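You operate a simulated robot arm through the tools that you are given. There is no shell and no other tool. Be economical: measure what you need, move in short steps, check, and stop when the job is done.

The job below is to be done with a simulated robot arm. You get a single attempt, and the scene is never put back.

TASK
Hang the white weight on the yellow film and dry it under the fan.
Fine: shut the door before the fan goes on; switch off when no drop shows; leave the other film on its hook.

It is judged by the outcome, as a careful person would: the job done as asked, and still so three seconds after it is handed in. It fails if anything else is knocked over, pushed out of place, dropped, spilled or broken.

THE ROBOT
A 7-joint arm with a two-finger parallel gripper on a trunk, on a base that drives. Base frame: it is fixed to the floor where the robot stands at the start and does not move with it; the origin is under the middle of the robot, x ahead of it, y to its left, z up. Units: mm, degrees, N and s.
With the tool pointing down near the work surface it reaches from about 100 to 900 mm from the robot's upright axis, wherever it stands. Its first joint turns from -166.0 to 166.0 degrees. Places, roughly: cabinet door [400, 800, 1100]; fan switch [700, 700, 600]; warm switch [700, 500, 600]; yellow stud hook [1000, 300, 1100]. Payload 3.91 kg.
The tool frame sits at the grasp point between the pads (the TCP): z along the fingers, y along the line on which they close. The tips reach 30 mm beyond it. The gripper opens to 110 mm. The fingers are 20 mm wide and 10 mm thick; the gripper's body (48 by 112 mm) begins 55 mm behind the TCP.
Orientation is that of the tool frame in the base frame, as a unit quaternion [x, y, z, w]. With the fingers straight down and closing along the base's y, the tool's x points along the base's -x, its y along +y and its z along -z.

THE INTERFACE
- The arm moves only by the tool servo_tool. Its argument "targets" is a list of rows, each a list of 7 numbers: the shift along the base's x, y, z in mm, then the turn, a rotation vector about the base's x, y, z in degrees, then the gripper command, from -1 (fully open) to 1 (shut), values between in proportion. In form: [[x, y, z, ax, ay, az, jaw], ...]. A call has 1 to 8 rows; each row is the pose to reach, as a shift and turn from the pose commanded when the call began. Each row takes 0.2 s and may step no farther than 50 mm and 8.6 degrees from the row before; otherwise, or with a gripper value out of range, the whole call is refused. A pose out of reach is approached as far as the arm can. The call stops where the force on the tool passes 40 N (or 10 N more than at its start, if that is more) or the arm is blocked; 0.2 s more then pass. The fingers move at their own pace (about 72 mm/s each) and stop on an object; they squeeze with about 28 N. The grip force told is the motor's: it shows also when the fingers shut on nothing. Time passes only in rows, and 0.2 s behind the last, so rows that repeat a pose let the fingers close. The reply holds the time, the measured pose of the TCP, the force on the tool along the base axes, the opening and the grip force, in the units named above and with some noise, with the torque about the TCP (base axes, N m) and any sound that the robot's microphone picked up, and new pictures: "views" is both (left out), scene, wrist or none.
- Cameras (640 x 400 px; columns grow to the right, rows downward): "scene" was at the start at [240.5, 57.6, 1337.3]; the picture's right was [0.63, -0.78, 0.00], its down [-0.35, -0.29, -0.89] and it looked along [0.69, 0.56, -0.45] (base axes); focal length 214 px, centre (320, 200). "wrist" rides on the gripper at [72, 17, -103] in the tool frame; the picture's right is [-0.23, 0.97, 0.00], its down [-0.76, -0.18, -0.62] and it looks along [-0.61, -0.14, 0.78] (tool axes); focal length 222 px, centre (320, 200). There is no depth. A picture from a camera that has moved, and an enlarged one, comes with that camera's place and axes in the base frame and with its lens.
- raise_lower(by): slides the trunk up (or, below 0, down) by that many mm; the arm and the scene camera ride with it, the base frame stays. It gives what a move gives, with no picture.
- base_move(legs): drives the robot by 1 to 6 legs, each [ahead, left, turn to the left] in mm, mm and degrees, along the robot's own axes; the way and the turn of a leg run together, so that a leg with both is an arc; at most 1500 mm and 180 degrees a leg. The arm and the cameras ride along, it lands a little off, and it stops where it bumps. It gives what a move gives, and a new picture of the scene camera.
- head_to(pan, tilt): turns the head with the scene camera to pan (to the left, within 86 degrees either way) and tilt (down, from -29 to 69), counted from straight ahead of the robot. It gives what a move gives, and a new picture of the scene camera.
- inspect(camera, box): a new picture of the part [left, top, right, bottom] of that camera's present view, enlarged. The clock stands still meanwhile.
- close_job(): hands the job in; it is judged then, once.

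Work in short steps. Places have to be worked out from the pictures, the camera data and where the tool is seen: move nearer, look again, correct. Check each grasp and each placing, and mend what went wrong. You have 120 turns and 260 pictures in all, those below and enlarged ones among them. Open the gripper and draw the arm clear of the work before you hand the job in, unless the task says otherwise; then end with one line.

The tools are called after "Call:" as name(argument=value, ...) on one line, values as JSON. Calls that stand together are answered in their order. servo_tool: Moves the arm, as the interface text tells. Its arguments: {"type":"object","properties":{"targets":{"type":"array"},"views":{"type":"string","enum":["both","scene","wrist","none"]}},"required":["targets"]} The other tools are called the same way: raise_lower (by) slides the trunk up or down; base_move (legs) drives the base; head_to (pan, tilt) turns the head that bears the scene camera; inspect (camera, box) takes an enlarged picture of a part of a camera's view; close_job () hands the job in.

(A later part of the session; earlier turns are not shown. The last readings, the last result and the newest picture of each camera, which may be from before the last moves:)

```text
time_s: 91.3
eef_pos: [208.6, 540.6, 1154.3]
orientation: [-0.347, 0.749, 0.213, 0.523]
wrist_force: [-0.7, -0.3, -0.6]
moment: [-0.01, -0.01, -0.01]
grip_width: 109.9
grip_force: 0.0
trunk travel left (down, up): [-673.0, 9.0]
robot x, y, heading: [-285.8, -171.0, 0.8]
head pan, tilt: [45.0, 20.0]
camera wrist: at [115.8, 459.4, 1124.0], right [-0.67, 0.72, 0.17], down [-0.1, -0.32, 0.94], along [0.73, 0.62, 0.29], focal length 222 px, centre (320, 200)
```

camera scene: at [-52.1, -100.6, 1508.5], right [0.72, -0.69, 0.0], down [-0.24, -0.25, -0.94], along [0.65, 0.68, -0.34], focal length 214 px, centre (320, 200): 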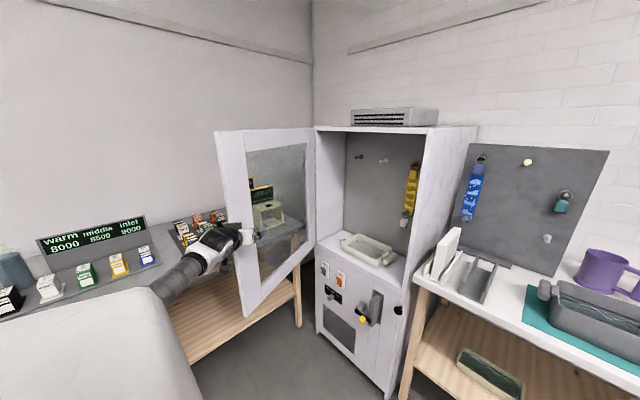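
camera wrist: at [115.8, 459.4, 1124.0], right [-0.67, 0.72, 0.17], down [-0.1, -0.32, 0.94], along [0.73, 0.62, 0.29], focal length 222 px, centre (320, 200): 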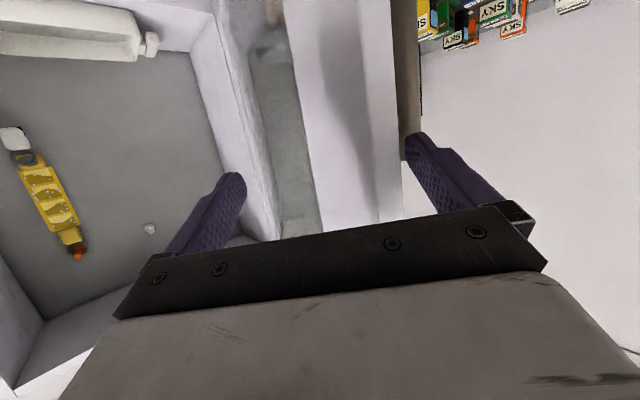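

The door is at about 20°. I continue the pull with the arm along the arc (+75, -146).

Call:
servo_tool(targets=[[8, -21, 0, 0, 0, 0, -1], [17, -42, 0, 0, 0, 0, -1], [27, -63, 0, 0, 0, 0, -1], [38, -84, 0, 0, 0, 0, -1], [50, -105, 0, 0, 0, 0, -1], [63, -126, 0, 0, 0, 0, -1], [77, -147, 0, 0, 0, 0, -1]], views="both")

```text
time_s: 92.9
eef_pos: [289.7, 391.3, 1154.9]
orientation: [-0.344, 0.749, 0.212, 0.525]
wrist_force: [-0.8, 0.6, 0.6]
moment: [0.0, 0.03, 0.02]
grip_width: 110.2
grip_force: 0.0
trunk travel left (down, up): [-673.0, 9.0]
robot x, y, heading: [-284.8, -168.6, 1.2]
head pan, tilt: [45.0, 20.0]
camera scene: at [-52.2, -100.1, 1508.5], right [0.72, -0.69, 0.0], down [-0.24, -0.25, -0.94], along [0.65, 0.68, -0.34], focal length 214 px, centre (320, 200)
camera wrist: at [195.8, 310.0, 1124.6], right [-0.67, 0.72, 0.17], down [-0.1, -0.32, 0.94], along [0.73, 0.61, 0.29], focal length 222 px, centre (320, 200)
```

scene: 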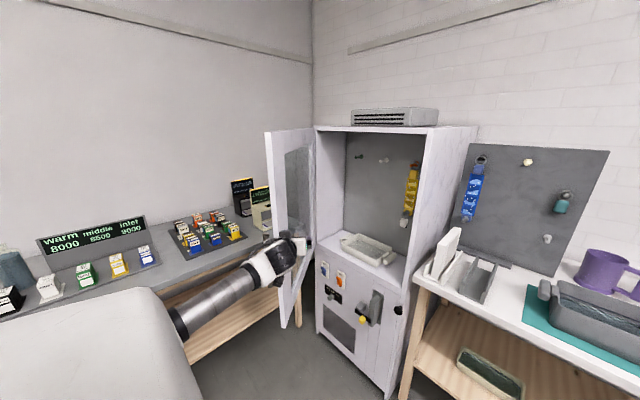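
wrist: 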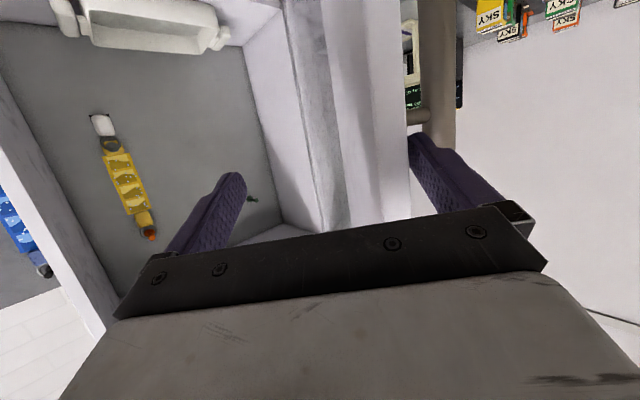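

The door is at about 40°. I carry on along the arc to about 60°.

Call:
servo_tool(targets=[[17, -23, 0, 0, 0, 0, -1], [36, -45, 0, 0, 0, 0, -1], [58, -68, 0, 0, 0, 0, -1], [82, -90, 0, 0, 0, 0, -1], [108, -112, 0, 0, 0, 0, -1], [136, -132, 0, 0, 0, 0, -1], [166, -150, 0, 0, 0, 0, -1]], views="both")

```text
time_s: 94.5
eef_pos: [454.1, 243.4, 1154.1]
orientation: [-0.348, 0.749, 0.213, 0.522]
wrist_force: [0.0, -0.8, -0.2]
moment: [0.04, 0.02, 0.01]
grip_width: 110.1
grip_force: 0.2
trunk travel left (down, up): [-673.0, 9.0]
robot x, y, heading: [-288.1, -168.9, 0.9]
head pan, tilt: [45.0, 20.0]
camera scene: at [-51.5, -100.2, 1508.3], right [0.72, -0.69, 0.0], down [-0.24, -0.25, -0.94], along [0.65, 0.68, -0.34], focal length 214 px, centre (320, 200)
camera wrist: at [361.3, 161.6, 1124.3], right [-0.67, 0.72, 0.17], down [-0.1, -0.32, 0.94], along [0.73, 0.62, 0.29], focal length 222 px, centre (320, 200)
```

scene: 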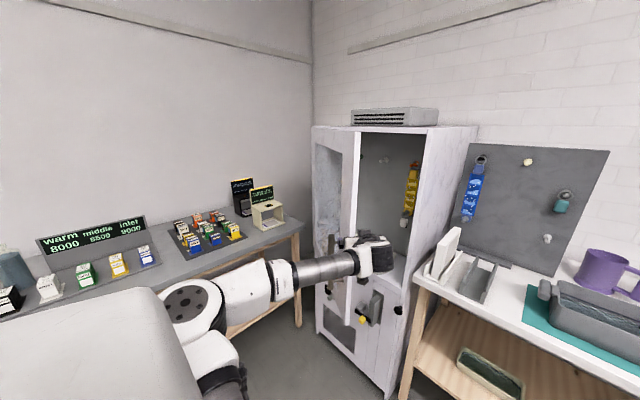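
wrist: 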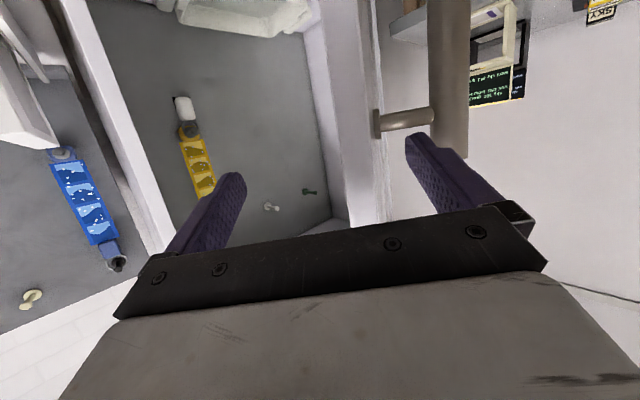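

The door is at about 62°, and a handle bar is visible on its outer face. I withdraw the hand along its axis, close the jaw and turn it straight ahead.

Call:
servo_tool(targets=[[-25, -27, 0, 0, 0, 0, -1], [-50, -54, 0, 0, 0, 0, -1], [-75, -75, 10, 0, 0, -6, -0.5], [-95, -85, 25, 0, 0, -13, 0.3], [-105, -85, 40, 0, 0, -20, 1], [-110, -80, 55, 0, 0, -27, 1], [-115, -70, 65, 0, 0, -34, 1], [-115, -60, 75, 0, 0, -42, 1]], views="both")

```text
time_s: 96.5
eef_pos: [363.9, 151.4, 1229.6]
orientation: [-0.019, 0.828, -0.003, 0.56]
wrist_force: [-0.5, -0.6, 0.4]
moment: [-0.03, -0.02, -0.01]
grip_width: 0.0
grip_force: 28.4
trunk travel left (down, up): [-673.0, 9.0]
robot x, y, heading: [-286.0, -172.7, 0.9]
head pan, tilt: [45.0, 20.0]
stopped in row 8: the arm was blocked; the commanded pose is now the measured one
camera scene: at [-52.0, -100.2, 1508.4], right [0.72, -0.69, 0.0], down [-0.24, -0.25, -0.94], along [0.65, 0.68, -0.34], focal length 214 px, centre (320, 200)
camera wrist: at [240.6, 163.3, 1201.2], right [0.06, 0.98, 0.18], down [-0.29, -0.16, 0.94], along [0.96, -0.11, 0.27], focal length 222 px, centre (320, 200)
```

scene: 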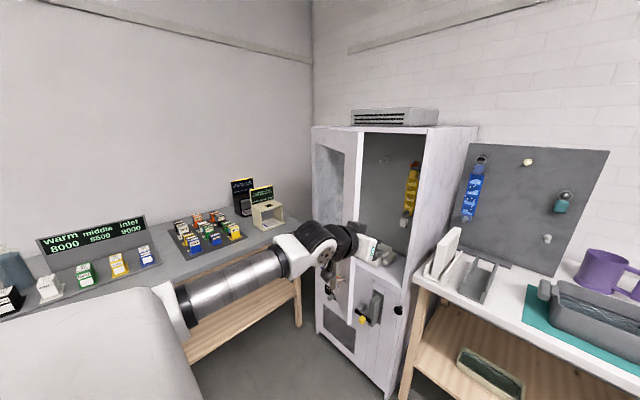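
wrist: 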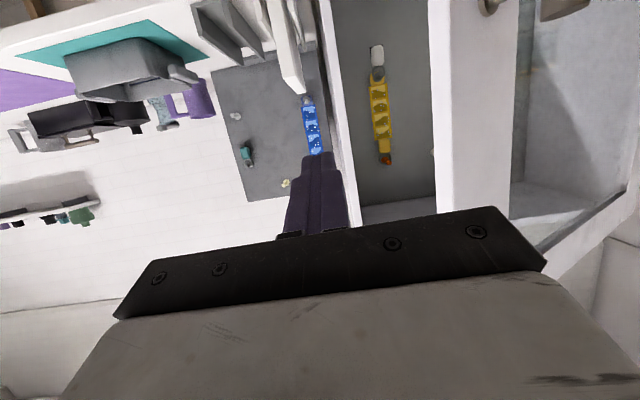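

The hand is clear, pointing ahead. I drive the base left 140 so the hand stands before the door's stile on the outer side.

Call:
base_move(legs=[[0, 142, -0.9]])

Call:
servo_tool(targets=[[20, 0, 0, 0, 0, 0, 1]], views="wrist")

```text
time_s: 98.3
eef_pos: [368.4, 287.7, 1228.7]
orientation: [-0.014, 0.829, -0.007, 0.559]
wrist_force: [0.4, 0.2, -0.2]
moment: [0.03, -0.02, 0.01]
grip_width: 0.2
grip_force: 28.4
trunk travel left (down, up): [-673.0, 9.0]
robot x, y, heading: [-288.1, -27.4, 0.1]
head pan, tilt: [45.0, 20.0]
camera scene: at [-52.6, 41.5, 1508.4], right [0.71, -0.71, 0.0], down [-0.24, -0.24, -0.94], along [0.66, 0.67, -0.34], focal length 214 px, centre (320, 200)
```

scene: 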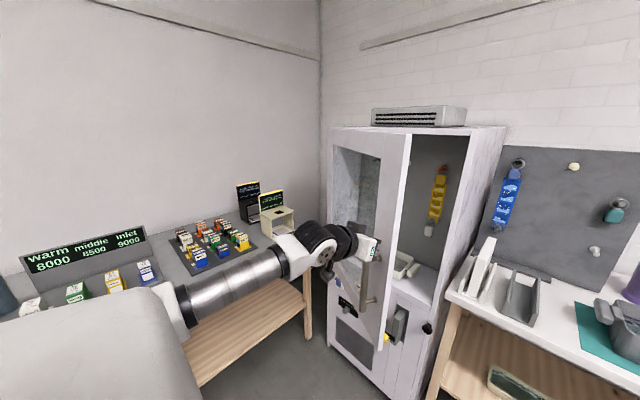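

```text
time_s: 98.7
eef_pos: [388.2, 285.6, 1228.0]
orientation: [-0.015, 0.829, -0.006, 0.559]
wrist_force: [0.0, 0.5, -0.2]
moment: [0.03, 0.0, 0.0]
grip_width: 0.2
grip_force: 27.5
trunk travel left (down, up): [-673.0, 9.0]
robot x, y, heading: [-288.5, -29.3, 0.1]
head pan, tilt: [45.0, 20.0]
camera wrist: at [265.0, 299.4, 1200.0], right [0.07, 0.98, 0.18], down [-0.29, -0.16, 0.94], along [0.95, -0.12, 0.27], focal length 222 px, centre (320, 200)
```

wrist: 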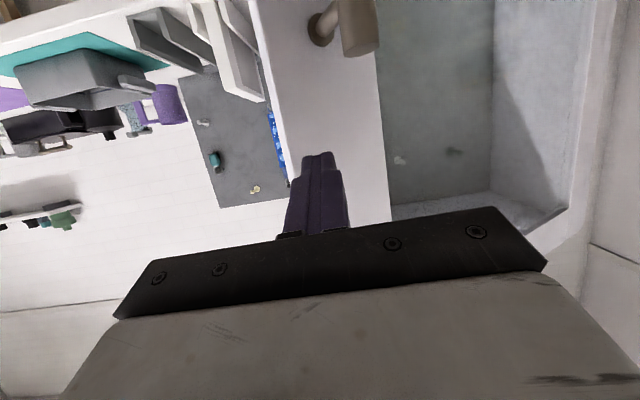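

The fingers face the stile above the handle. I push the door along its arc.

Call:
servo_tool(targets=[[25, 2, 0, 0, 0, 0, 1], [45, 2, 0, 0, 0, 0, 1], [65, -2, 0, 0, 0, 0, 1], [87, -10, 0, 0, 0, 0, 1], [110, -20, 0, 0, 0, 0, 1], [135, -30, 0, 0, 0, 0, 1], [160, -38, 0, 0, 0, 0, 1], [185, -44, 0, 0, 0, 0, 1]], views="both")

```text
time_s: 100.5
eef_pos: [572.6, 242.8, 1229.4]
orientation: [-0.014, 0.829, -0.007, 0.56]
wrist_force: [0.3, 0.0, -0.4]
moment: [0.02, -0.02, -0.02]
grip_width: 0.0
grip_force: 28.1
trunk travel left (down, up): [-673.0, 9.0]
robot x, y, heading: [-289.0, -25.5, 0.1]
head pan, tilt: [45.0, 20.0]
camera scene: at [-52.0, 40.9, 1508.4], right [0.71, -0.71, 0.0], down [-0.24, -0.24, -0.94], along [0.66, 0.67, -0.34], focal length 214 px, centre (320, 200)
camera wrist: at [450.0, 255.5, 1202.0], right [0.07, 0.98, 0.18], down [-0.29, -0.16, 0.94], along [0.95, -0.12, 0.27], focal length 222 px, centre (320, 200)
```

scene: 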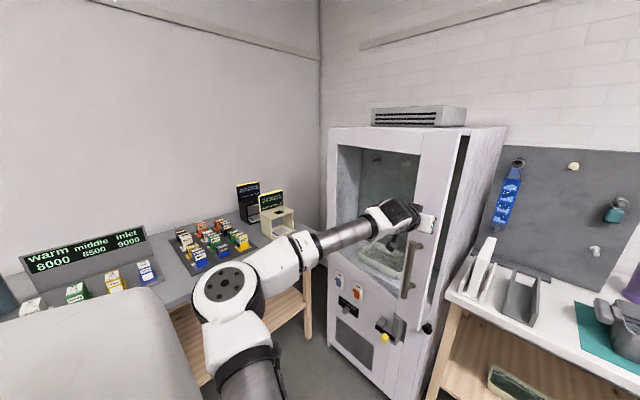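
wrist: 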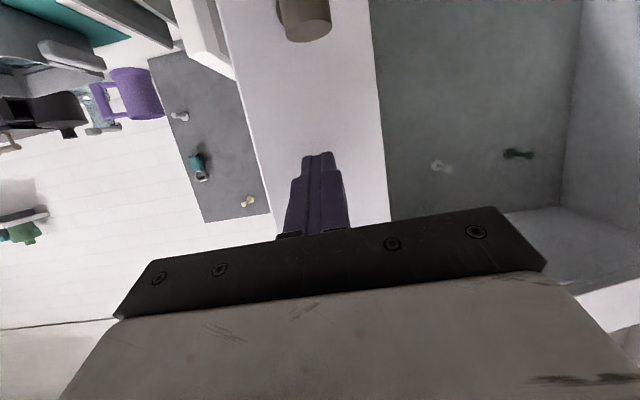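

Door about 78°. I push on gently until it is shut.

Call:
servo_tool(targets=[[20, -4, 0, 0, 0, 0, 1], [40, -7, 0, 0, 0, 0, 1], [60, -9, 0, 0, 0, 0, 1], [78, -10, 0, 0, 0, 0, 1], [92, -11, 0, 0, 0, 0, 1], [104, -11, 0, 0, 0, 0, 1], [114, -11, 0, 0, 0, 0, 1], [122, -11, 0, 0, 0, 0, 1]], views="both")

```text
time_s: 102.3
eef_pos: [694.3, 233.4, 1229.4]
orientation: [-0.013, 0.829, -0.007, 0.56]
wrist_force: [0.0, -0.4, -0.1]
moment: [0.0, 0.01, -0.02]
grip_width: 0.0
grip_force: 28.6
trunk travel left (down, up): [-673.0, 9.0]
robot x, y, heading: [-284.7, -28.1, 0.2]
head pan, tilt: [45.0, 20.0]
camera scene: at [-52.5, 41.0, 1508.4], right [0.71, -0.71, 0.0], down [-0.24, -0.24, -0.94], along [0.66, 0.67, -0.34], focal length 214 px, centre (320, 200)
camera wrist: at [571.6, 245.7, 1201.6], right [0.07, 0.98, 0.18], down [-0.29, -0.16, 0.94], along [0.95, -0.12, 0.27], focal length 222 px, centre (320, 200)
```

scene: 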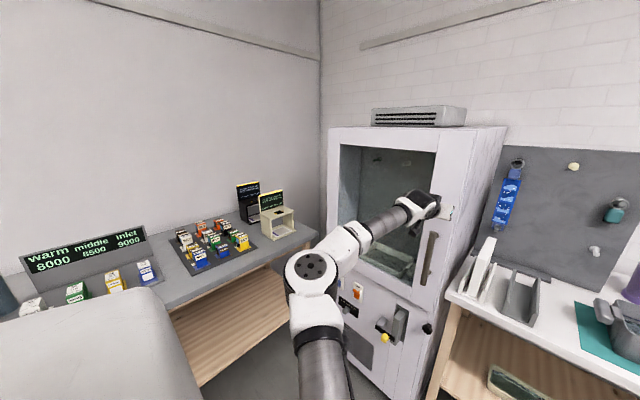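
wrist: 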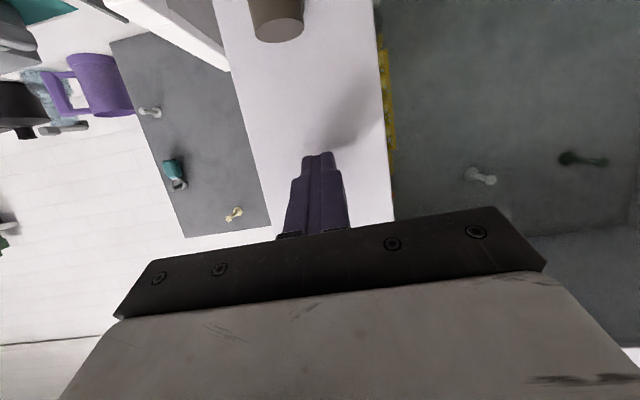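

Almost shut; I push in small steps until the force rises.

Call:
servo_tool(targets=[[6, 0, 0, 0, 0, 0, 1], [12, 0, 0, 0, 0, 0, 1], [18, 0, 0, 0, 0, 0, 1], [24, 0, 0, 0, 0, 0, 1], [29, 0, 0, 0, 0, 0, 1], [34, 0, 0, 0, 0, 0, 1]], views="scene")

Call:
inspect(camera="scene", box=[320, 110, 520, 360])

```text
time_s: 102.8
eef_pos: [698.6, 233.3, 1230.6]
orientation: [-0.014, 0.831, -0.006, 0.556]
wrist_force: [-24.7, -4.5, 2.9]
moment: [0.02, -0.06, -0.18]
grip_width: 0.1
grip_force: 27.7
trunk travel left (down, up): [-673.0, 9.0]
robot x, y, heading: [-288.8, -26.0, 0.3]
head pan, tilt: [45.0, 20.0]
stopped in row 2: the force on the tool passed its limit at 52 N (the readings are from after the stop); the commanded pose is now the measured one
camera scene: at [-57.5, 40.2, 1509.4], right [0.71, -0.71, 0.0], down [-0.24, -0.24, -0.94], along [0.66, 0.67, -0.34], focal length 214 px, centre (320, 200)
```

scene: 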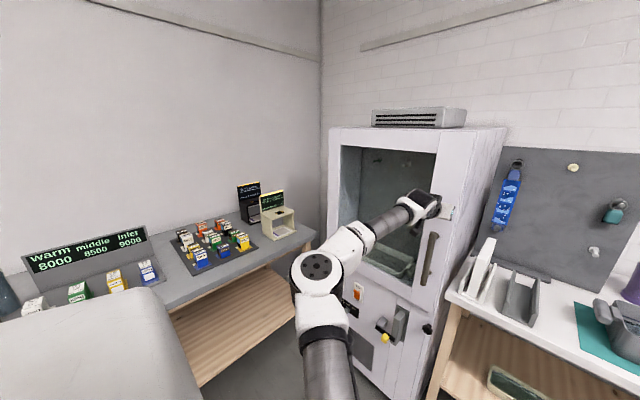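

```text
1.60 times, centred on (420, 235) of scene
camera zoom: at [-57.5, 40.2, 1509.4], right [0.71, -0.71, 0.0], down [-0.24, -0.24, -0.94], along [0.66, 0.67, -0.34], focal length 343 px, centre (160, 144)
```

zoom: 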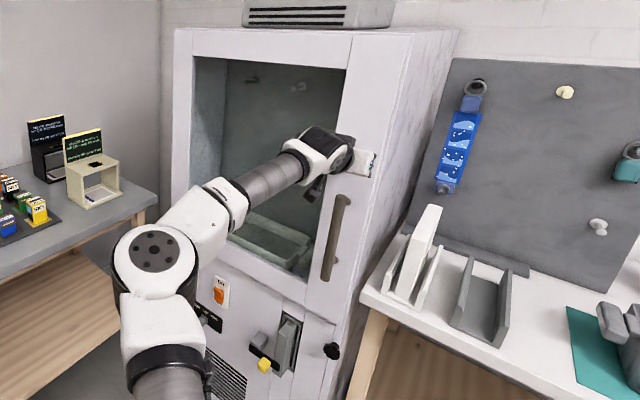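

The door is shut (firm stop). I withdraw the hand, check that the door stays, and look at the switches.

Call:
servo_tool(targets=[[-20, 0, 0, 0, 0, 0, 1], [-60, 0, 0, 0, 0, 0, 1], [-100, 0, 0, 0, 0, 0, 1], [-140, 0, 0, 0, 0, 0, 1], [-180, 0, 0, 0, 0, 0, 1]], views="none")

Call:
base_move(legs=[[0, 360, 0]])

Call:
raise_lower(by=-350)

Call:
head_to(pan=10, tilt=25)

```text
time_s: 104.0
eef_pos: [521.0, 234.4, 1227.4]
orientation: [-0.014, 0.831, -0.006, 0.556]
wrist_force: [-0.2, -1.1, -0.4]
moment: [-0.03, -0.02, 0.01]
grip_width: 0.0
grip_force: 28.0
trunk travel left (down, up): [-673.0, 9.0]
robot x, y, heading: [-286.9, -23.4, 0.0]
head pan, tilt: [45.0, 20.0]
```

```text
time_s: 107.4
eef_pos: [523.4, 592.5, 1226.4]
orientation: [-0.014, 0.831, -0.007, 0.555]
wrist_force: [0.1, -0.9, -0.8]
moment: [0.0, -0.02, -0.02]
grip_width: 0.1
grip_force: 27.7
trunk travel left (down, up): [-673.0, 9.0]
robot x, y, heading: [-286.8, 332.7, -0.1]
head pan, tilt: [45.0, 20.0]
camera scene: at [-53.4, 400.7, 1508.5], right [0.71, -0.71, 0.0], down [-0.24, -0.24, -0.94], along [0.66, 0.66, -0.34], focal length 214 px, centre (320, 200)
```

scene: 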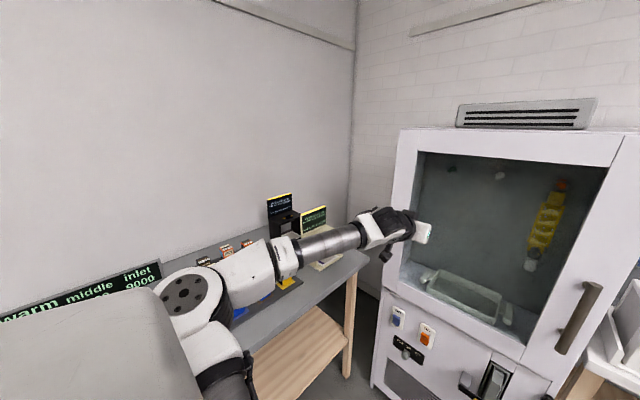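

```text
time_s: 110.8
eef_pos: [523.0, 591.9, 876.8]
orientation: [-0.013, 0.831, -0.008, 0.555]
wrist_force: [0.4, 0.4, -0.2]
moment: [-0.02, 0.02, -0.03]
grip_width: 0.1
grip_force: 28.4
trunk travel left (down, up): [-323.0, 359.0]
robot x, y, heading: [-293.2, 336.5, 0.2]
head pan, tilt: [45.0, 20.0]
```

```text
time_s: 111.8
eef_pos: [523.0, 592.8, 877.1]
orientation: [-0.014, 0.831, -0.007, 0.556]
wrist_force: [0.4, 0.8, 0.1]
moment: [0.02, -0.03, 0.01]
grip_width: 0.1
grip_force: 27.8
trunk travel left (down, up): [-323.0, 359.0]
robot x, y, heading: [-290.7, 333.5, -0.0]
head pan, tilt: [10.0, 25.0]
camera scene: at [-28.6, 350.6, 1150.4], right [0.17, -0.98, 0.0], down [-0.42, -0.07, -0.91], along [0.89, 0.16, -0.42], focal length 214 px, centre (320, 200)
```

scene: 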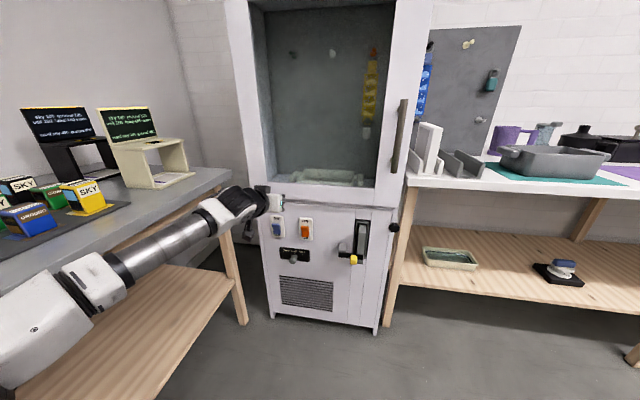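

The door is shut. I enlarge the switches and the arm's surroundings.

Call:
inspect(camera="scene", box=[260, 205, 330, 265])

Call:
inspect(camera="wrist", box=[0, 0, 640, 250])

Call:
head_to(pan=60, tilt=30)

```text
6.67 times, centred on (295, 235) of scene
camera zoom: at [-28.6, 350.6, 1150.4], right [0.17, -0.98, 0.0], down [-0.42, -0.07, -0.91], along [0.89, 0.16, -0.42], focal length 1430 px, centre (487, -33)
```

zoom: 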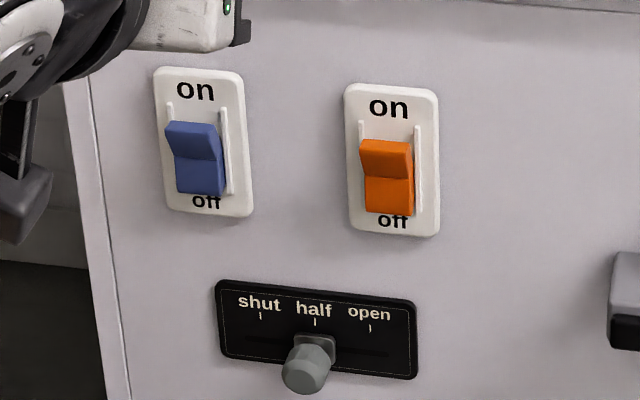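

```text
1.00 times, centred on (320, 125) of wrist (not enlarged: the box is as wide or as high as the picture)
camera zoom: at [399.4, 604.5, 849.3], right [0.07, 0.98, 0.18], down [-0.28, -0.16, 0.95], along [0.96, -0.12, 0.27], focal length 222 px, centre (320, 275)
```

zoom: 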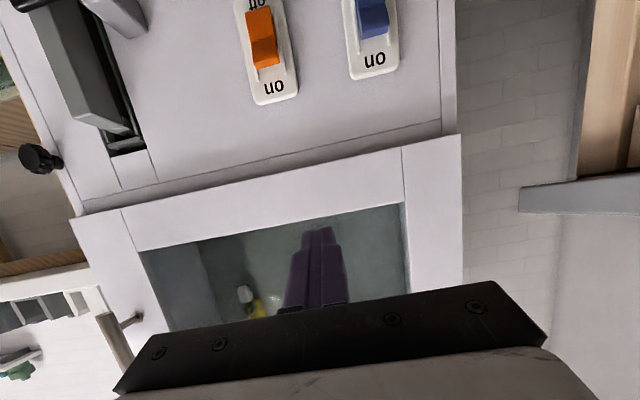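

```text
time_s: 113.0
eef_pos: [522.1, 591.3, 876.4]
orientation: [-0.014, 0.831, -0.007, 0.556]
wrist_force: [0.2, 0.3, -0.3]
moment: [0.02, -0.01, 0.03]
grip_width: 0.0
grip_force: 28.6
trunk travel left (down, up): [-323.0, 359.0]
robot x, y, heading: [-289.9, 332.0, 0.1]
head pan, tilt: [60.0, 30.0]
camera scene: at [-74.0, 412.8, 1142.4], right [0.87, -0.5, 0.0], down [-0.25, -0.43, -0.87], along [0.43, 0.75, -0.5], focal length 214 px, centre (320, 200)
```

scene: 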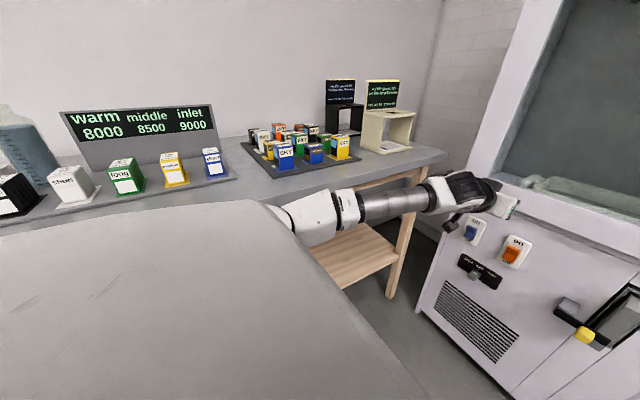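

Both switches show on (up) / off (down); blue, the left one, matches the fan switch place (≈(700,669,655)). I lower the hand, level the fingers, and approach the blue switch from below.

Call:
servo_tool(targets=[[0, 11, -35, 0, -3, 0, 1], [0, 22, -70, 0, -6, 0, 1], [0, 33, -105, 0, -9, 0, 1], [5, 44, -140, 0, -12, 0, 1], [10, 55, -175, 0, -15, 0, 1], [20, 66, -210, 0, -18, 0, 1], [30, 76, -245, 0, -21, 0, 1]], views="wrist")

Call:
head_to(pan=15, tilt=30)

Call:
inspect(camera="scene", box=[260, 160, 380, 260])

```text
time_s: 114.6
eef_pos: [552.9, 669.0, 631.9]
orientation: [-0.012, 0.716, -0.01, 0.698]
wrist_force: [0.7, -0.5, 0.1]
moment: [0.0, 0.01, 0.02]
grip_width: 0.0
grip_force: 28.1
trunk travel left (down, up): [-323.0, 359.0]
robot x, y, heading: [-292.9, 335.3, -0.0]
head pan, tilt: [60.0, 30.0]
camera wrist: at [448.1, 681.3, 561.8], right [0.0, 0.98, 0.2], down [-0.6, -0.16, 0.78], along [0.8, -0.12, 0.59], focal length 222 px, centre (320, 200)
```

wrist: 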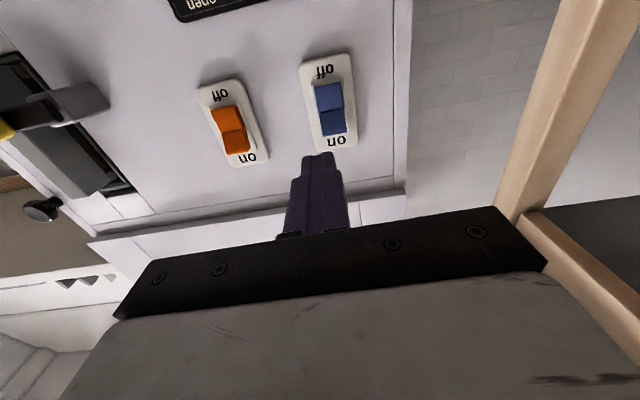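

```text
time_s: 115.7
eef_pos: [553.2, 667.0, 631.5]
orientation: [-0.011, 0.716, -0.01, 0.698]
wrist_force: [0.8, -0.4, -0.1]
moment: [-0.04, -0.01, 0.02]
grip_width: 0.0
grip_force: 27.9
trunk travel left (down, up): [-323.0, 359.0]
robot x, y, heading: [-288.3, 333.4, -0.1]
head pan, tilt: [15.0, 30.0]
camera scene: at [-32.0, 358.0, 1142.4], right [0.26, -0.97, 0.0], down [-0.48, -0.13, -0.87], along [0.84, 0.22, -0.5], focal length 214 px, centre (320, 200)
```

scene: 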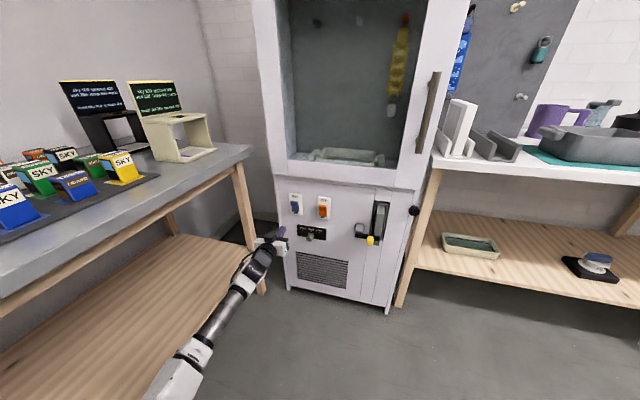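

```text
4.00 times, centred on (320, 210) of scene
camera zoom: at [-32.0, 358.0, 1142.4], right [0.26, -0.97, 0.0], down [-0.48, -0.13, -0.87], along [0.84, 0.22, -0.5], focal length 858 px, centre (320, 160)
```

zoom: 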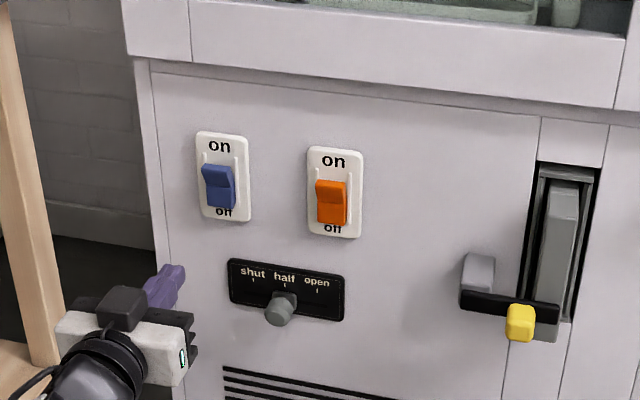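

Triangulation: panel face at x≈727, blue rocker centre (722,677,636); its upper half sticks out, so pressing that half should switch on. I line up with the upper half.

Call:
servo_tool(targets=[[25, 5, 10, 0, 0, 0, 1], [50, 9, 20, 0, 0, 0, 1], [75, 9, 21, 0, 0, 0, 1], [100, 9, 21, 0, 0, 0, 1]], views="wrist")

Call:
inspect(camera="scene", box=[270, 180, 340, 240])

```text
time_s: 116.7
eef_pos: [653.4, 676.3, 652.3]
orientation: [-0.011, 0.716, -0.01, 0.698]
wrist_force: [-0.5, 0.2, -1.1]
moment: [-0.03, 0.01, 0.02]
grip_width: 0.1
grip_force: 27.8
trunk travel left (down, up): [-323.0, 359.0]
robot x, y, heading: [-288.0, 332.0, -0.1]
head pan, tilt: [15.0, 30.0]
camera wrist: at [547.6, 688.4, 584.0], right [0.0, 0.98, 0.2], down [-0.6, -0.16, 0.78], along [0.8, -0.12, 0.59], focal length 222 px, centre (320, 200)
```

wrist: 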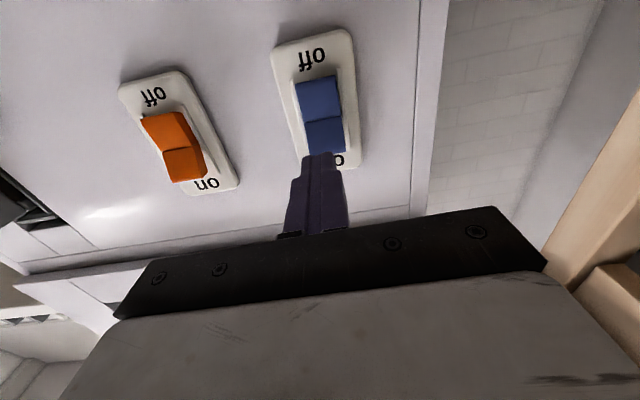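

```text
6.67 times, centred on (305, 210) of scene
camera zoom: at [-32.0, 357.9, 1142.4], right [0.26, -0.97, 0.0], down [-0.48, -0.13, -0.87], along [0.84, 0.22, -0.5], focal length 1430 px, centre (420, 133)
```

zoom: 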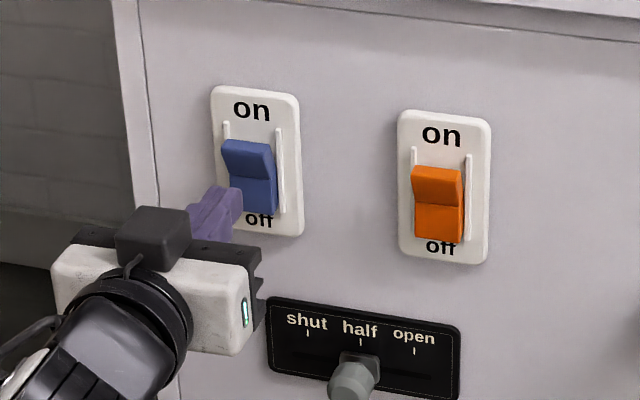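

Aligned with the upper half. I press forward in small steps, watching force and sound.

Call:
servo_tool(targets=[[8, 0, -1, 0, 0, 0, 1], [16, 0, -1, 0, 0, 0, 1], [22, 0, -1, 0, 0, 0, 1], [27, 0, -1, 0, 0, 0, 1]], views="wrist")

Call:
inspect(camera="scene", box=[270, 180, 340, 240])

```text
time_s: 117.7
eef_pos: [680.3, 676.0, 652.2]
orientation: [-0.012, 0.716, -0.01, 0.698]
wrist_force: [0.4, -1.0, -0.6]
moment: [-0.01, -0.02, 0.0]
grip_width: 0.1
grip_force: 28.1
trunk travel left (down, up): [-323.0, 359.0]
robot x, y, heading: [-283.7, 335.9, -0.1]
head pan, tilt: [15.0, 30.0]
camera wrist: at [574.6, 689.2, 583.0], right [0.0, 0.98, 0.2], down [-0.6, -0.16, 0.78], along [0.8, -0.12, 0.59], focal length 222 px, centre (320, 200)
```

wrist: 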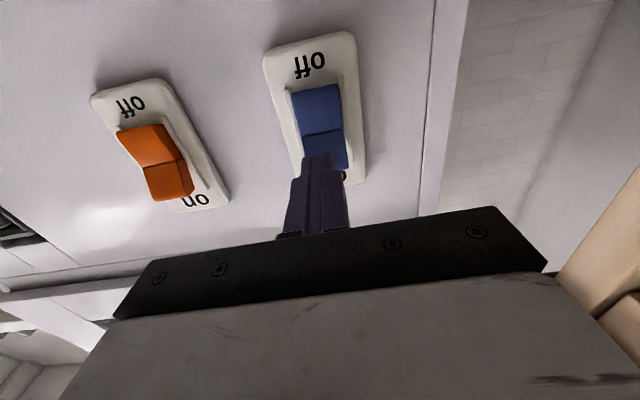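

```text
6.67 times, centred on (305, 210) of scene
camera zoom: at [-31.9, 357.9, 1142.4], right [0.26, -0.97, 0.0], down [-0.48, -0.13, -0.87], along [0.84, 0.22, -0.5], focal length 1430 px, centre (420, 133)
```

zoom: 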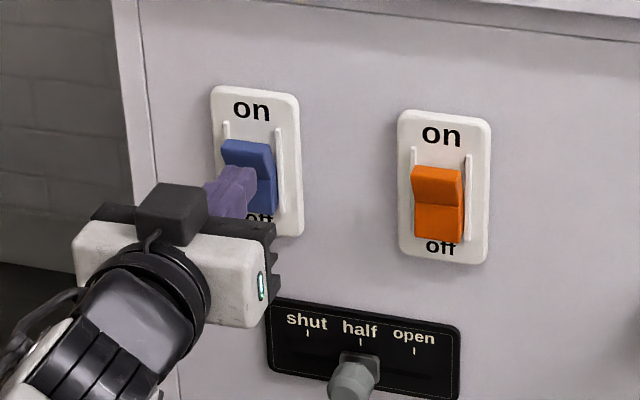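

No contact yet (tip x≈710). I continue.

Call:
servo_tool(targets=[[4, 0, 0, 0, 0, 0, 1], [8, 0, 0, 0, 0, 0, 1], [12, 0, 0, 0, 0, 0, 1], [16, 0, 0, 0, 0, 0, 1]], views="wrist")

Call:
inspect(camera="scene", box=[270, 180, 340, 240])

```text
time_s: 118.7
eef_pos: [694.7, 677.7, 652.3]
orientation: [-0.012, 0.716, -0.01, 0.698]
wrist_force: [-0.3, -0.3, 0.0]
moment: [0.0, 0.0, -0.01]
grip_width: 0.1
grip_force: 28.1
trunk travel left (down, up): [-323.0, 359.0]
robot x, y, heading: [-291.4, 338.6, 0.0]
head pan, tilt: [15.0, 30.0]
camera wrist: at [590.9, 689.8, 582.5], right [0.0, 0.98, 0.2], down [-0.6, -0.16, 0.78], along [0.8, -0.12, 0.59], focal length 222 px, centre (320, 200)
```

wrist: 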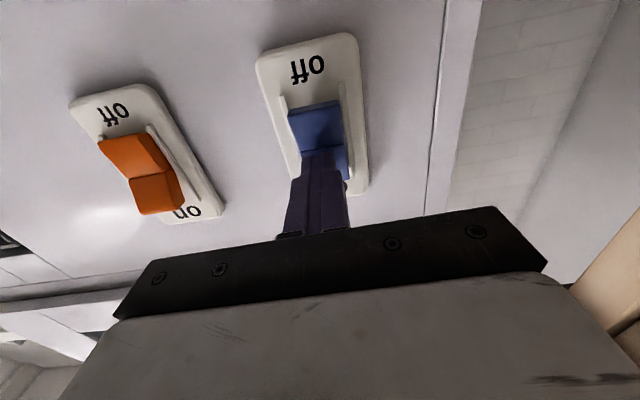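

```text
6.67 times, centred on (305, 210) of scene
camera zoom: at [-32.0, 357.9, 1142.4], right [0.26, -0.97, 0.0], down [-0.48, -0.13, -0.87], along [0.84, 0.22, -0.5], focal length 1430 px, centre (420, 133)
```

zoom: 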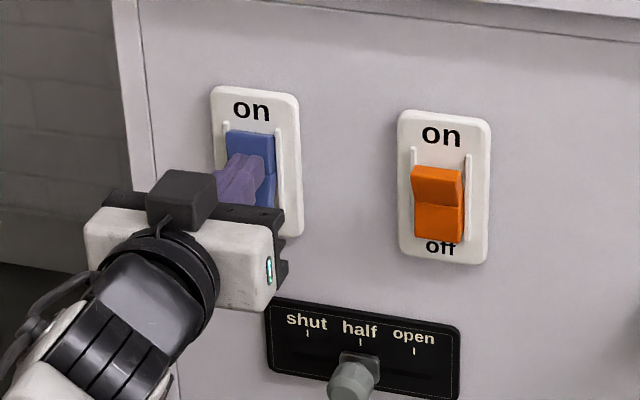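

The rocker has begun to tip. I press a bit further until a firm stop.

Call:
servo_tool(targets=[[3, 0, 0, 0, 0, 0, 1], [6, 0, 0, 0, 0, 0, 1], [9, 0, 0, 0, 0, 0, 1], [12, 0, 0, 0, 0, 0, 1]], views="none")

Call:
inspect(camera="scene", box=[270, 180, 340, 240])

```text
time_s: 119.3
eef_pos: [697.9, 675.8, 651.0]
orientation: [-0.012, 0.716, -0.01, 0.698]
wrist_force: [-17.4, -5.2, 2.3]
moment: [0.13, -0.24, -0.11]
grip_width: 0.0
grip_force: 28.1
trunk travel left (down, up): [-323.0, 359.0]
robot x, y, heading: [-288.6, 337.9, 0.2]
head pan, tilt: [15.0, 30.0]
stopped in row 2: the force on the tool passed its limit at 51 N (the readings are from after the stop); the commanded pose is now the measured one
```

```text
6.67 times, centred on (305, 210) of scene
camera zoom: at [-33.8, 357.6, 1142.8], right [0.26, -0.97, 0.0], down [-0.48, -0.13, -0.87], along [0.84, 0.22, -0.5], focal length 1430 px, centre (420, 133)
```

zoom: 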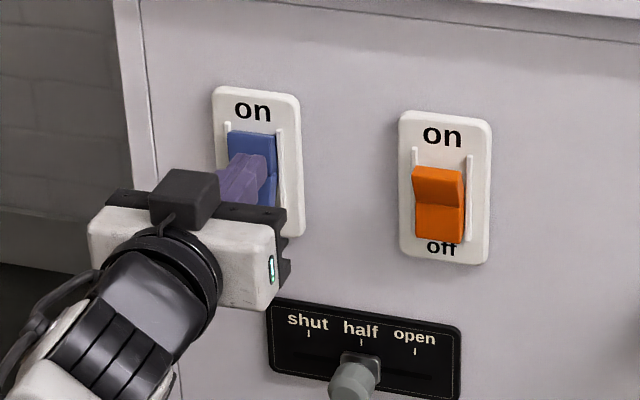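

Firm stop reached. I back off and see whether the rocker stays on, and listen for the fan.

Call:
servo_tool(targets=[[-10, 0, 0, 0, 0, 0, 1], [-30, 0, 0, 0, 0, 0, 1], [-50, 0, -10, 0, 0, 0, 1], [-70, 0, -20, 0, 0, 0, 1], [-70, 0, -20, 0, 0, 0, 1]], views="wrist")

Call:
inspect(camera="scene", box=[270, 180, 340, 240])

Call:
inspect(camera="scene", box=[360, 0, 440, 130])

```text
time_s: 120.5
eef_pos: [628.2, 677.8, 628.4]
orientation: [-0.011, 0.716, -0.01, 0.698]
wrist_force: [-0.5, -0.3, -0.2]
moment: [0.0, 0.0, -0.03]
grip_width: 0.0
grip_force: 27.4
trunk travel left (down, up): [-323.0, 359.0]
robot x, y, heading: [-288.0, 338.6, -0.2]
head pan, tilt: [15.0, 30.0]
camera wrist: at [522.0, 689.9, 559.1], right [0.0, 0.98, 0.2], down [-0.6, -0.16, 0.78], along [0.8, -0.12, 0.59], focal length 222 px, centre (320, 200)
```

wrist: 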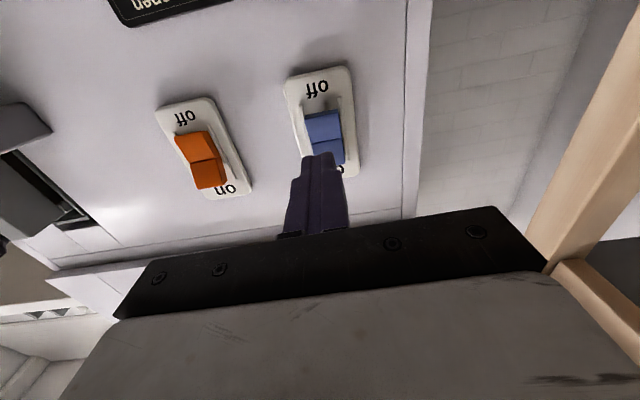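

```text
6.67 times, centred on (305, 210) of scene
camera zoom: at [-32.5, 357.9, 1142.4], right [0.26, -0.97, 0.0], down [-0.48, -0.13, -0.87], along [0.84, 0.22, -0.5], focal length 1430 px, centre (420, 133)
```

zoom: 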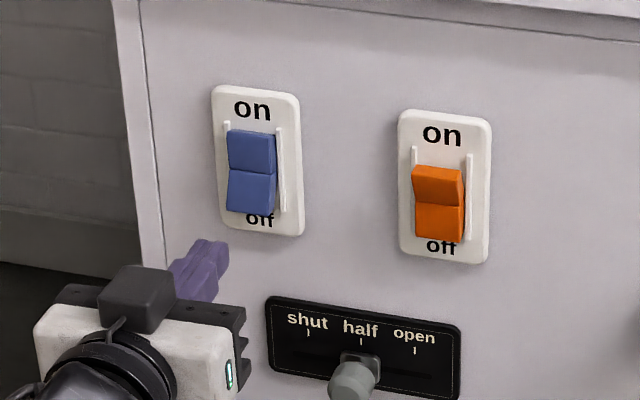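

```text
3.08 times, centred on (400, 65) of scene
camera zoom: at [-32.5, 357.9, 1142.4], right [0.26, -0.97, 0.0], down [-0.48, -0.13, -0.87], along [0.84, 0.22, -0.5], focal length 660 px, centre (74, 615)
```

zoom: 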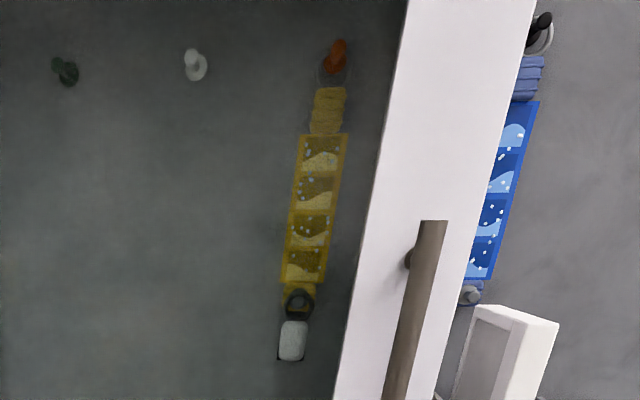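

The blue rocker is on. Drops still show through the glass; I wait and watch them.

Call:
servo_tool(targets=[[0, 0, 0, 0, 0, 0, 1], [0, 0, 0, 0, 0, 0, 1], [0, 0, 0, 0, 0, 0, 1], [0, 0, 0, 0, 0, 0, 1], [0, 0, 0, 0, 0, 0, 1], [0, 0, 0, 0, 0, 0, 1], [0, 0, 0, 0, 0, 0, 1], [0, 0, 0, 0, 0, 0, 1]], views="none")

Call:
inspect(camera="scene", box=[370, 0, 430, 100])

```text
time_s: 122.3
eef_pos: [628.3, 676.4, 629.0]
orientation: [-0.012, 0.717, -0.012, 0.697]
wrist_force: [-0.3, -0.5, 0.2]
moment: [0.0, -0.03, 0.0]
grip_width: 0.0
grip_force: 28.9
trunk travel left (down, up): [-323.0, 359.0]
robot x, y, heading: [-291.1, 337.0, -0.1]
head pan, tilt: [15.0, 30.0]
```

```text
4.00 times, centred on (400, 50) of scene
camera zoom: at [-32.5, 357.9, 1142.4], right [0.26, -0.97, 0.0], down [-0.48, -0.13, -0.87], along [0.84, 0.22, -0.5], focal length 858 px, centre (0, 800)
```

zoom: 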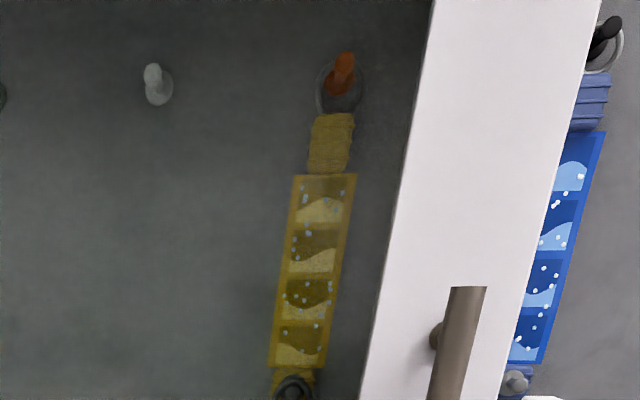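

I turn the head to view the film squarely while the hand stays ready by the switch.

Call:
head_to(pan=0, tilt=8)

Call:
inspect(camera="scene", box=[295, 110, 365, 210])

```text
time_s: 123.1
eef_pos: [627.7, 678.2, 628.8]
orientation: [-0.012, 0.717, -0.011, 0.697]
wrist_force: [-0.4, 0.5, -0.7]
moment: [0.0, -0.01, 0.0]
grip_width: 0.0
grip_force: 28.3
trunk travel left (down, up): [-323.0, 359.0]
robot x, y, heading: [-293.9, 334.0, 0.1]
head pan, tilt: [0.0, 8.0]
camera scene: at [-27.3, 334.5, 1177.9], right [0.0, -1.0, 0.0], down [-0.14, 0.0, -0.99], along [0.99, 0.0, -0.14], focal length 214 px, centre (320, 200)
```

scene: 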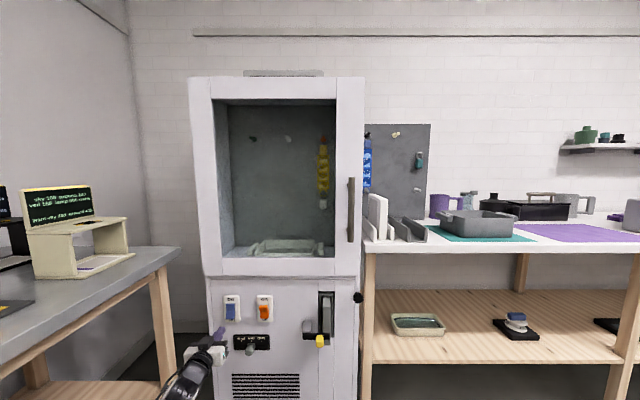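

```text
4.00 times, centred on (330, 160) of scene
camera zoom: at [-27.3, 334.5, 1177.9], right [0.0, -1.0, 0.0], down [-0.14, 0.0, -0.99], along [0.99, 0.0, -0.14], focal length 858 px, centre (280, 360)
```

zoom: 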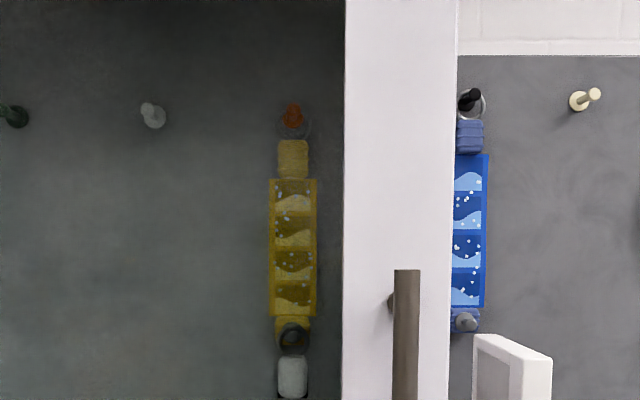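

Call:
inspect(camera="scene", box=[310, 150, 336, 196])

Call:
servo_tool(targets=[[0, 0, 0, 0, 0, 0, 1], [0, 0, 0, 0, 0, 0, 1], [0, 0, 0, 0, 0, 0, 1], [0, 0, 0, 0, 0, 0, 1], [0, 0, 0, 0, 0, 0, 1], [0, 0, 0, 0, 0, 0, 1], [0, 0, 0, 0, 0, 0, 1], [0, 0, 0, 0, 0, 0, 1]], views="none")

Call:
servo_tool(targets=[[0, 0, 0, 0, 0, 0, 1], [0, 0, 0, 0, 0, 0, 1], [0, 0, 0, 0, 0, 0, 1], [0, 0, 0, 0, 0, 0, 1], [0, 0, 0, 0, 0, 0, 1], [0, 0, 0, 0, 0, 0, 1], [0, 0, 0, 0, 0, 0, 1], [0, 0, 0, 0, 0, 0, 1]], views="none")

Call:
inspect(camera="scene", box=[310, 150, 336, 196])

```text
8.70 times, centred on (323, 173) of scene
camera zoom: at [-27.3, 334.5, 1177.9], right [0.0, -1.0, 0.0], down [-0.14, 0.0, -0.99], along [0.99, 0.0, -0.14], focal length 1865 px, centre (294, 435)
```

zoom: 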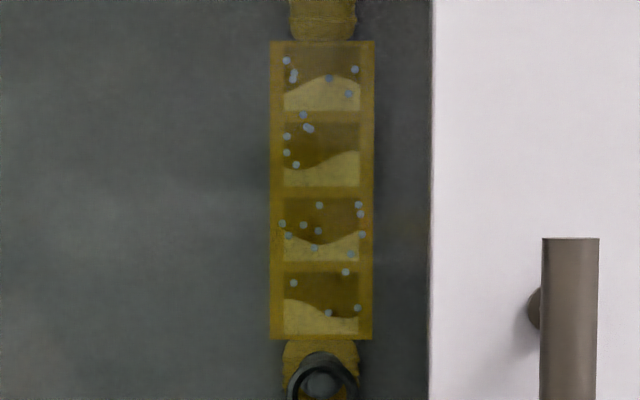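

```text
time_s: 124.9
eef_pos: [627.7, 677.1, 628.6]
orientation: [-0.011, 0.716, -0.011, 0.698]
wrist_force: [0.2, 0.3, 0.2]
moment: [-0.02, -0.01, 0.03]
grip_width: 0.0
grip_force: 28.4
trunk travel left (down, up): [-323.0, 359.0]
robot x, y, heading: [-288.2, 335.3, 0.2]
head pan, tilt: [0.0, 8.0]
```

```text
time_s: 126.7
eef_pos: [627.5, 676.1, 628.3]
orientation: [-0.012, 0.717, -0.01, 0.697]
wrist_force: [0.1, 0.0, 0.3]
moment: [0.0, -0.01, 0.0]
grip_width: 0.2
grip_force: 28.8
trunk travel left (down, up): [-323.0, 359.0]
robot x, y, heading: [-287.0, 332.4, 0.1]
head pan, tilt: [0.0, 8.0]
```

```text
8.70 times, centred on (323, 173) of scene
camera zoom: at [-27.3, 334.5, 1178.0], right [0.0, -1.0, 0.0], down [-0.14, 0.0, -0.99], along [0.99, 0.0, -0.14], focal length 1865 px, centre (294, 435)
```

zoom: 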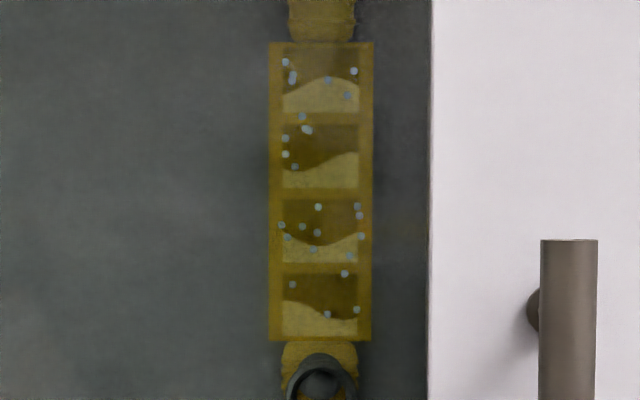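

Drops look unchanged and no sound is heard; the fan may not be running. I look closely at the lever with the yellow knob and at the door's seating.

Call:
inspect(camera="scene", box=[285, 270, 375, 370])

Call:
inspect(camera="scene", box=[190, 60, 390, 300])

Call:
inspect(camera="wrist", box=[0, 0, 340, 220])

```text
4.00 times, centred on (330, 320) of scene
camera zoom: at [-27.3, 334.5, 1178.0], right [0.0, -1.0, 0.0], down [-0.14, 0.0, -0.99], along [0.99, 0.0, -0.14], focal length 858 px, centre (280, -280)
```

zoom: 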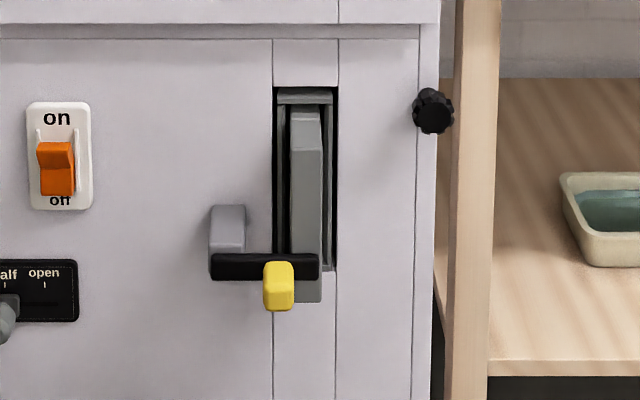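

```text
1.67 times, centred on (290, 180) of scene
camera zoom: at [-27.3, 334.5, 1178.0], right [0.0, -1.0, 0.0], down [-0.14, 0.0, -0.99], along [0.99, 0.0, -0.14], focal length 358 px, centre (370, 233)
```

zoom: 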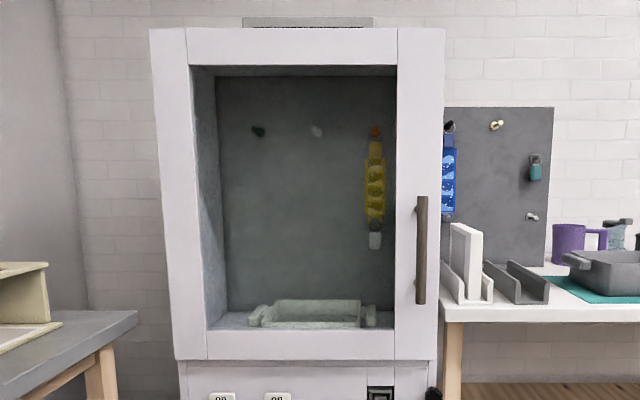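

```text
1.82 times, centred on (170, 110) of wrist
camera zoom: at [522.2, 689.9, 559.1], right [0.0, 0.98, 0.2], down [-0.6, -0.15, 0.78], along [0.8, -0.12, 0.59], focal length 404 px, centre (593, 364)
```

zoom: 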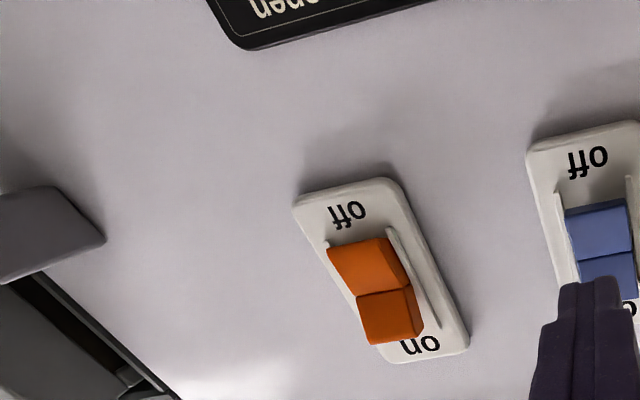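

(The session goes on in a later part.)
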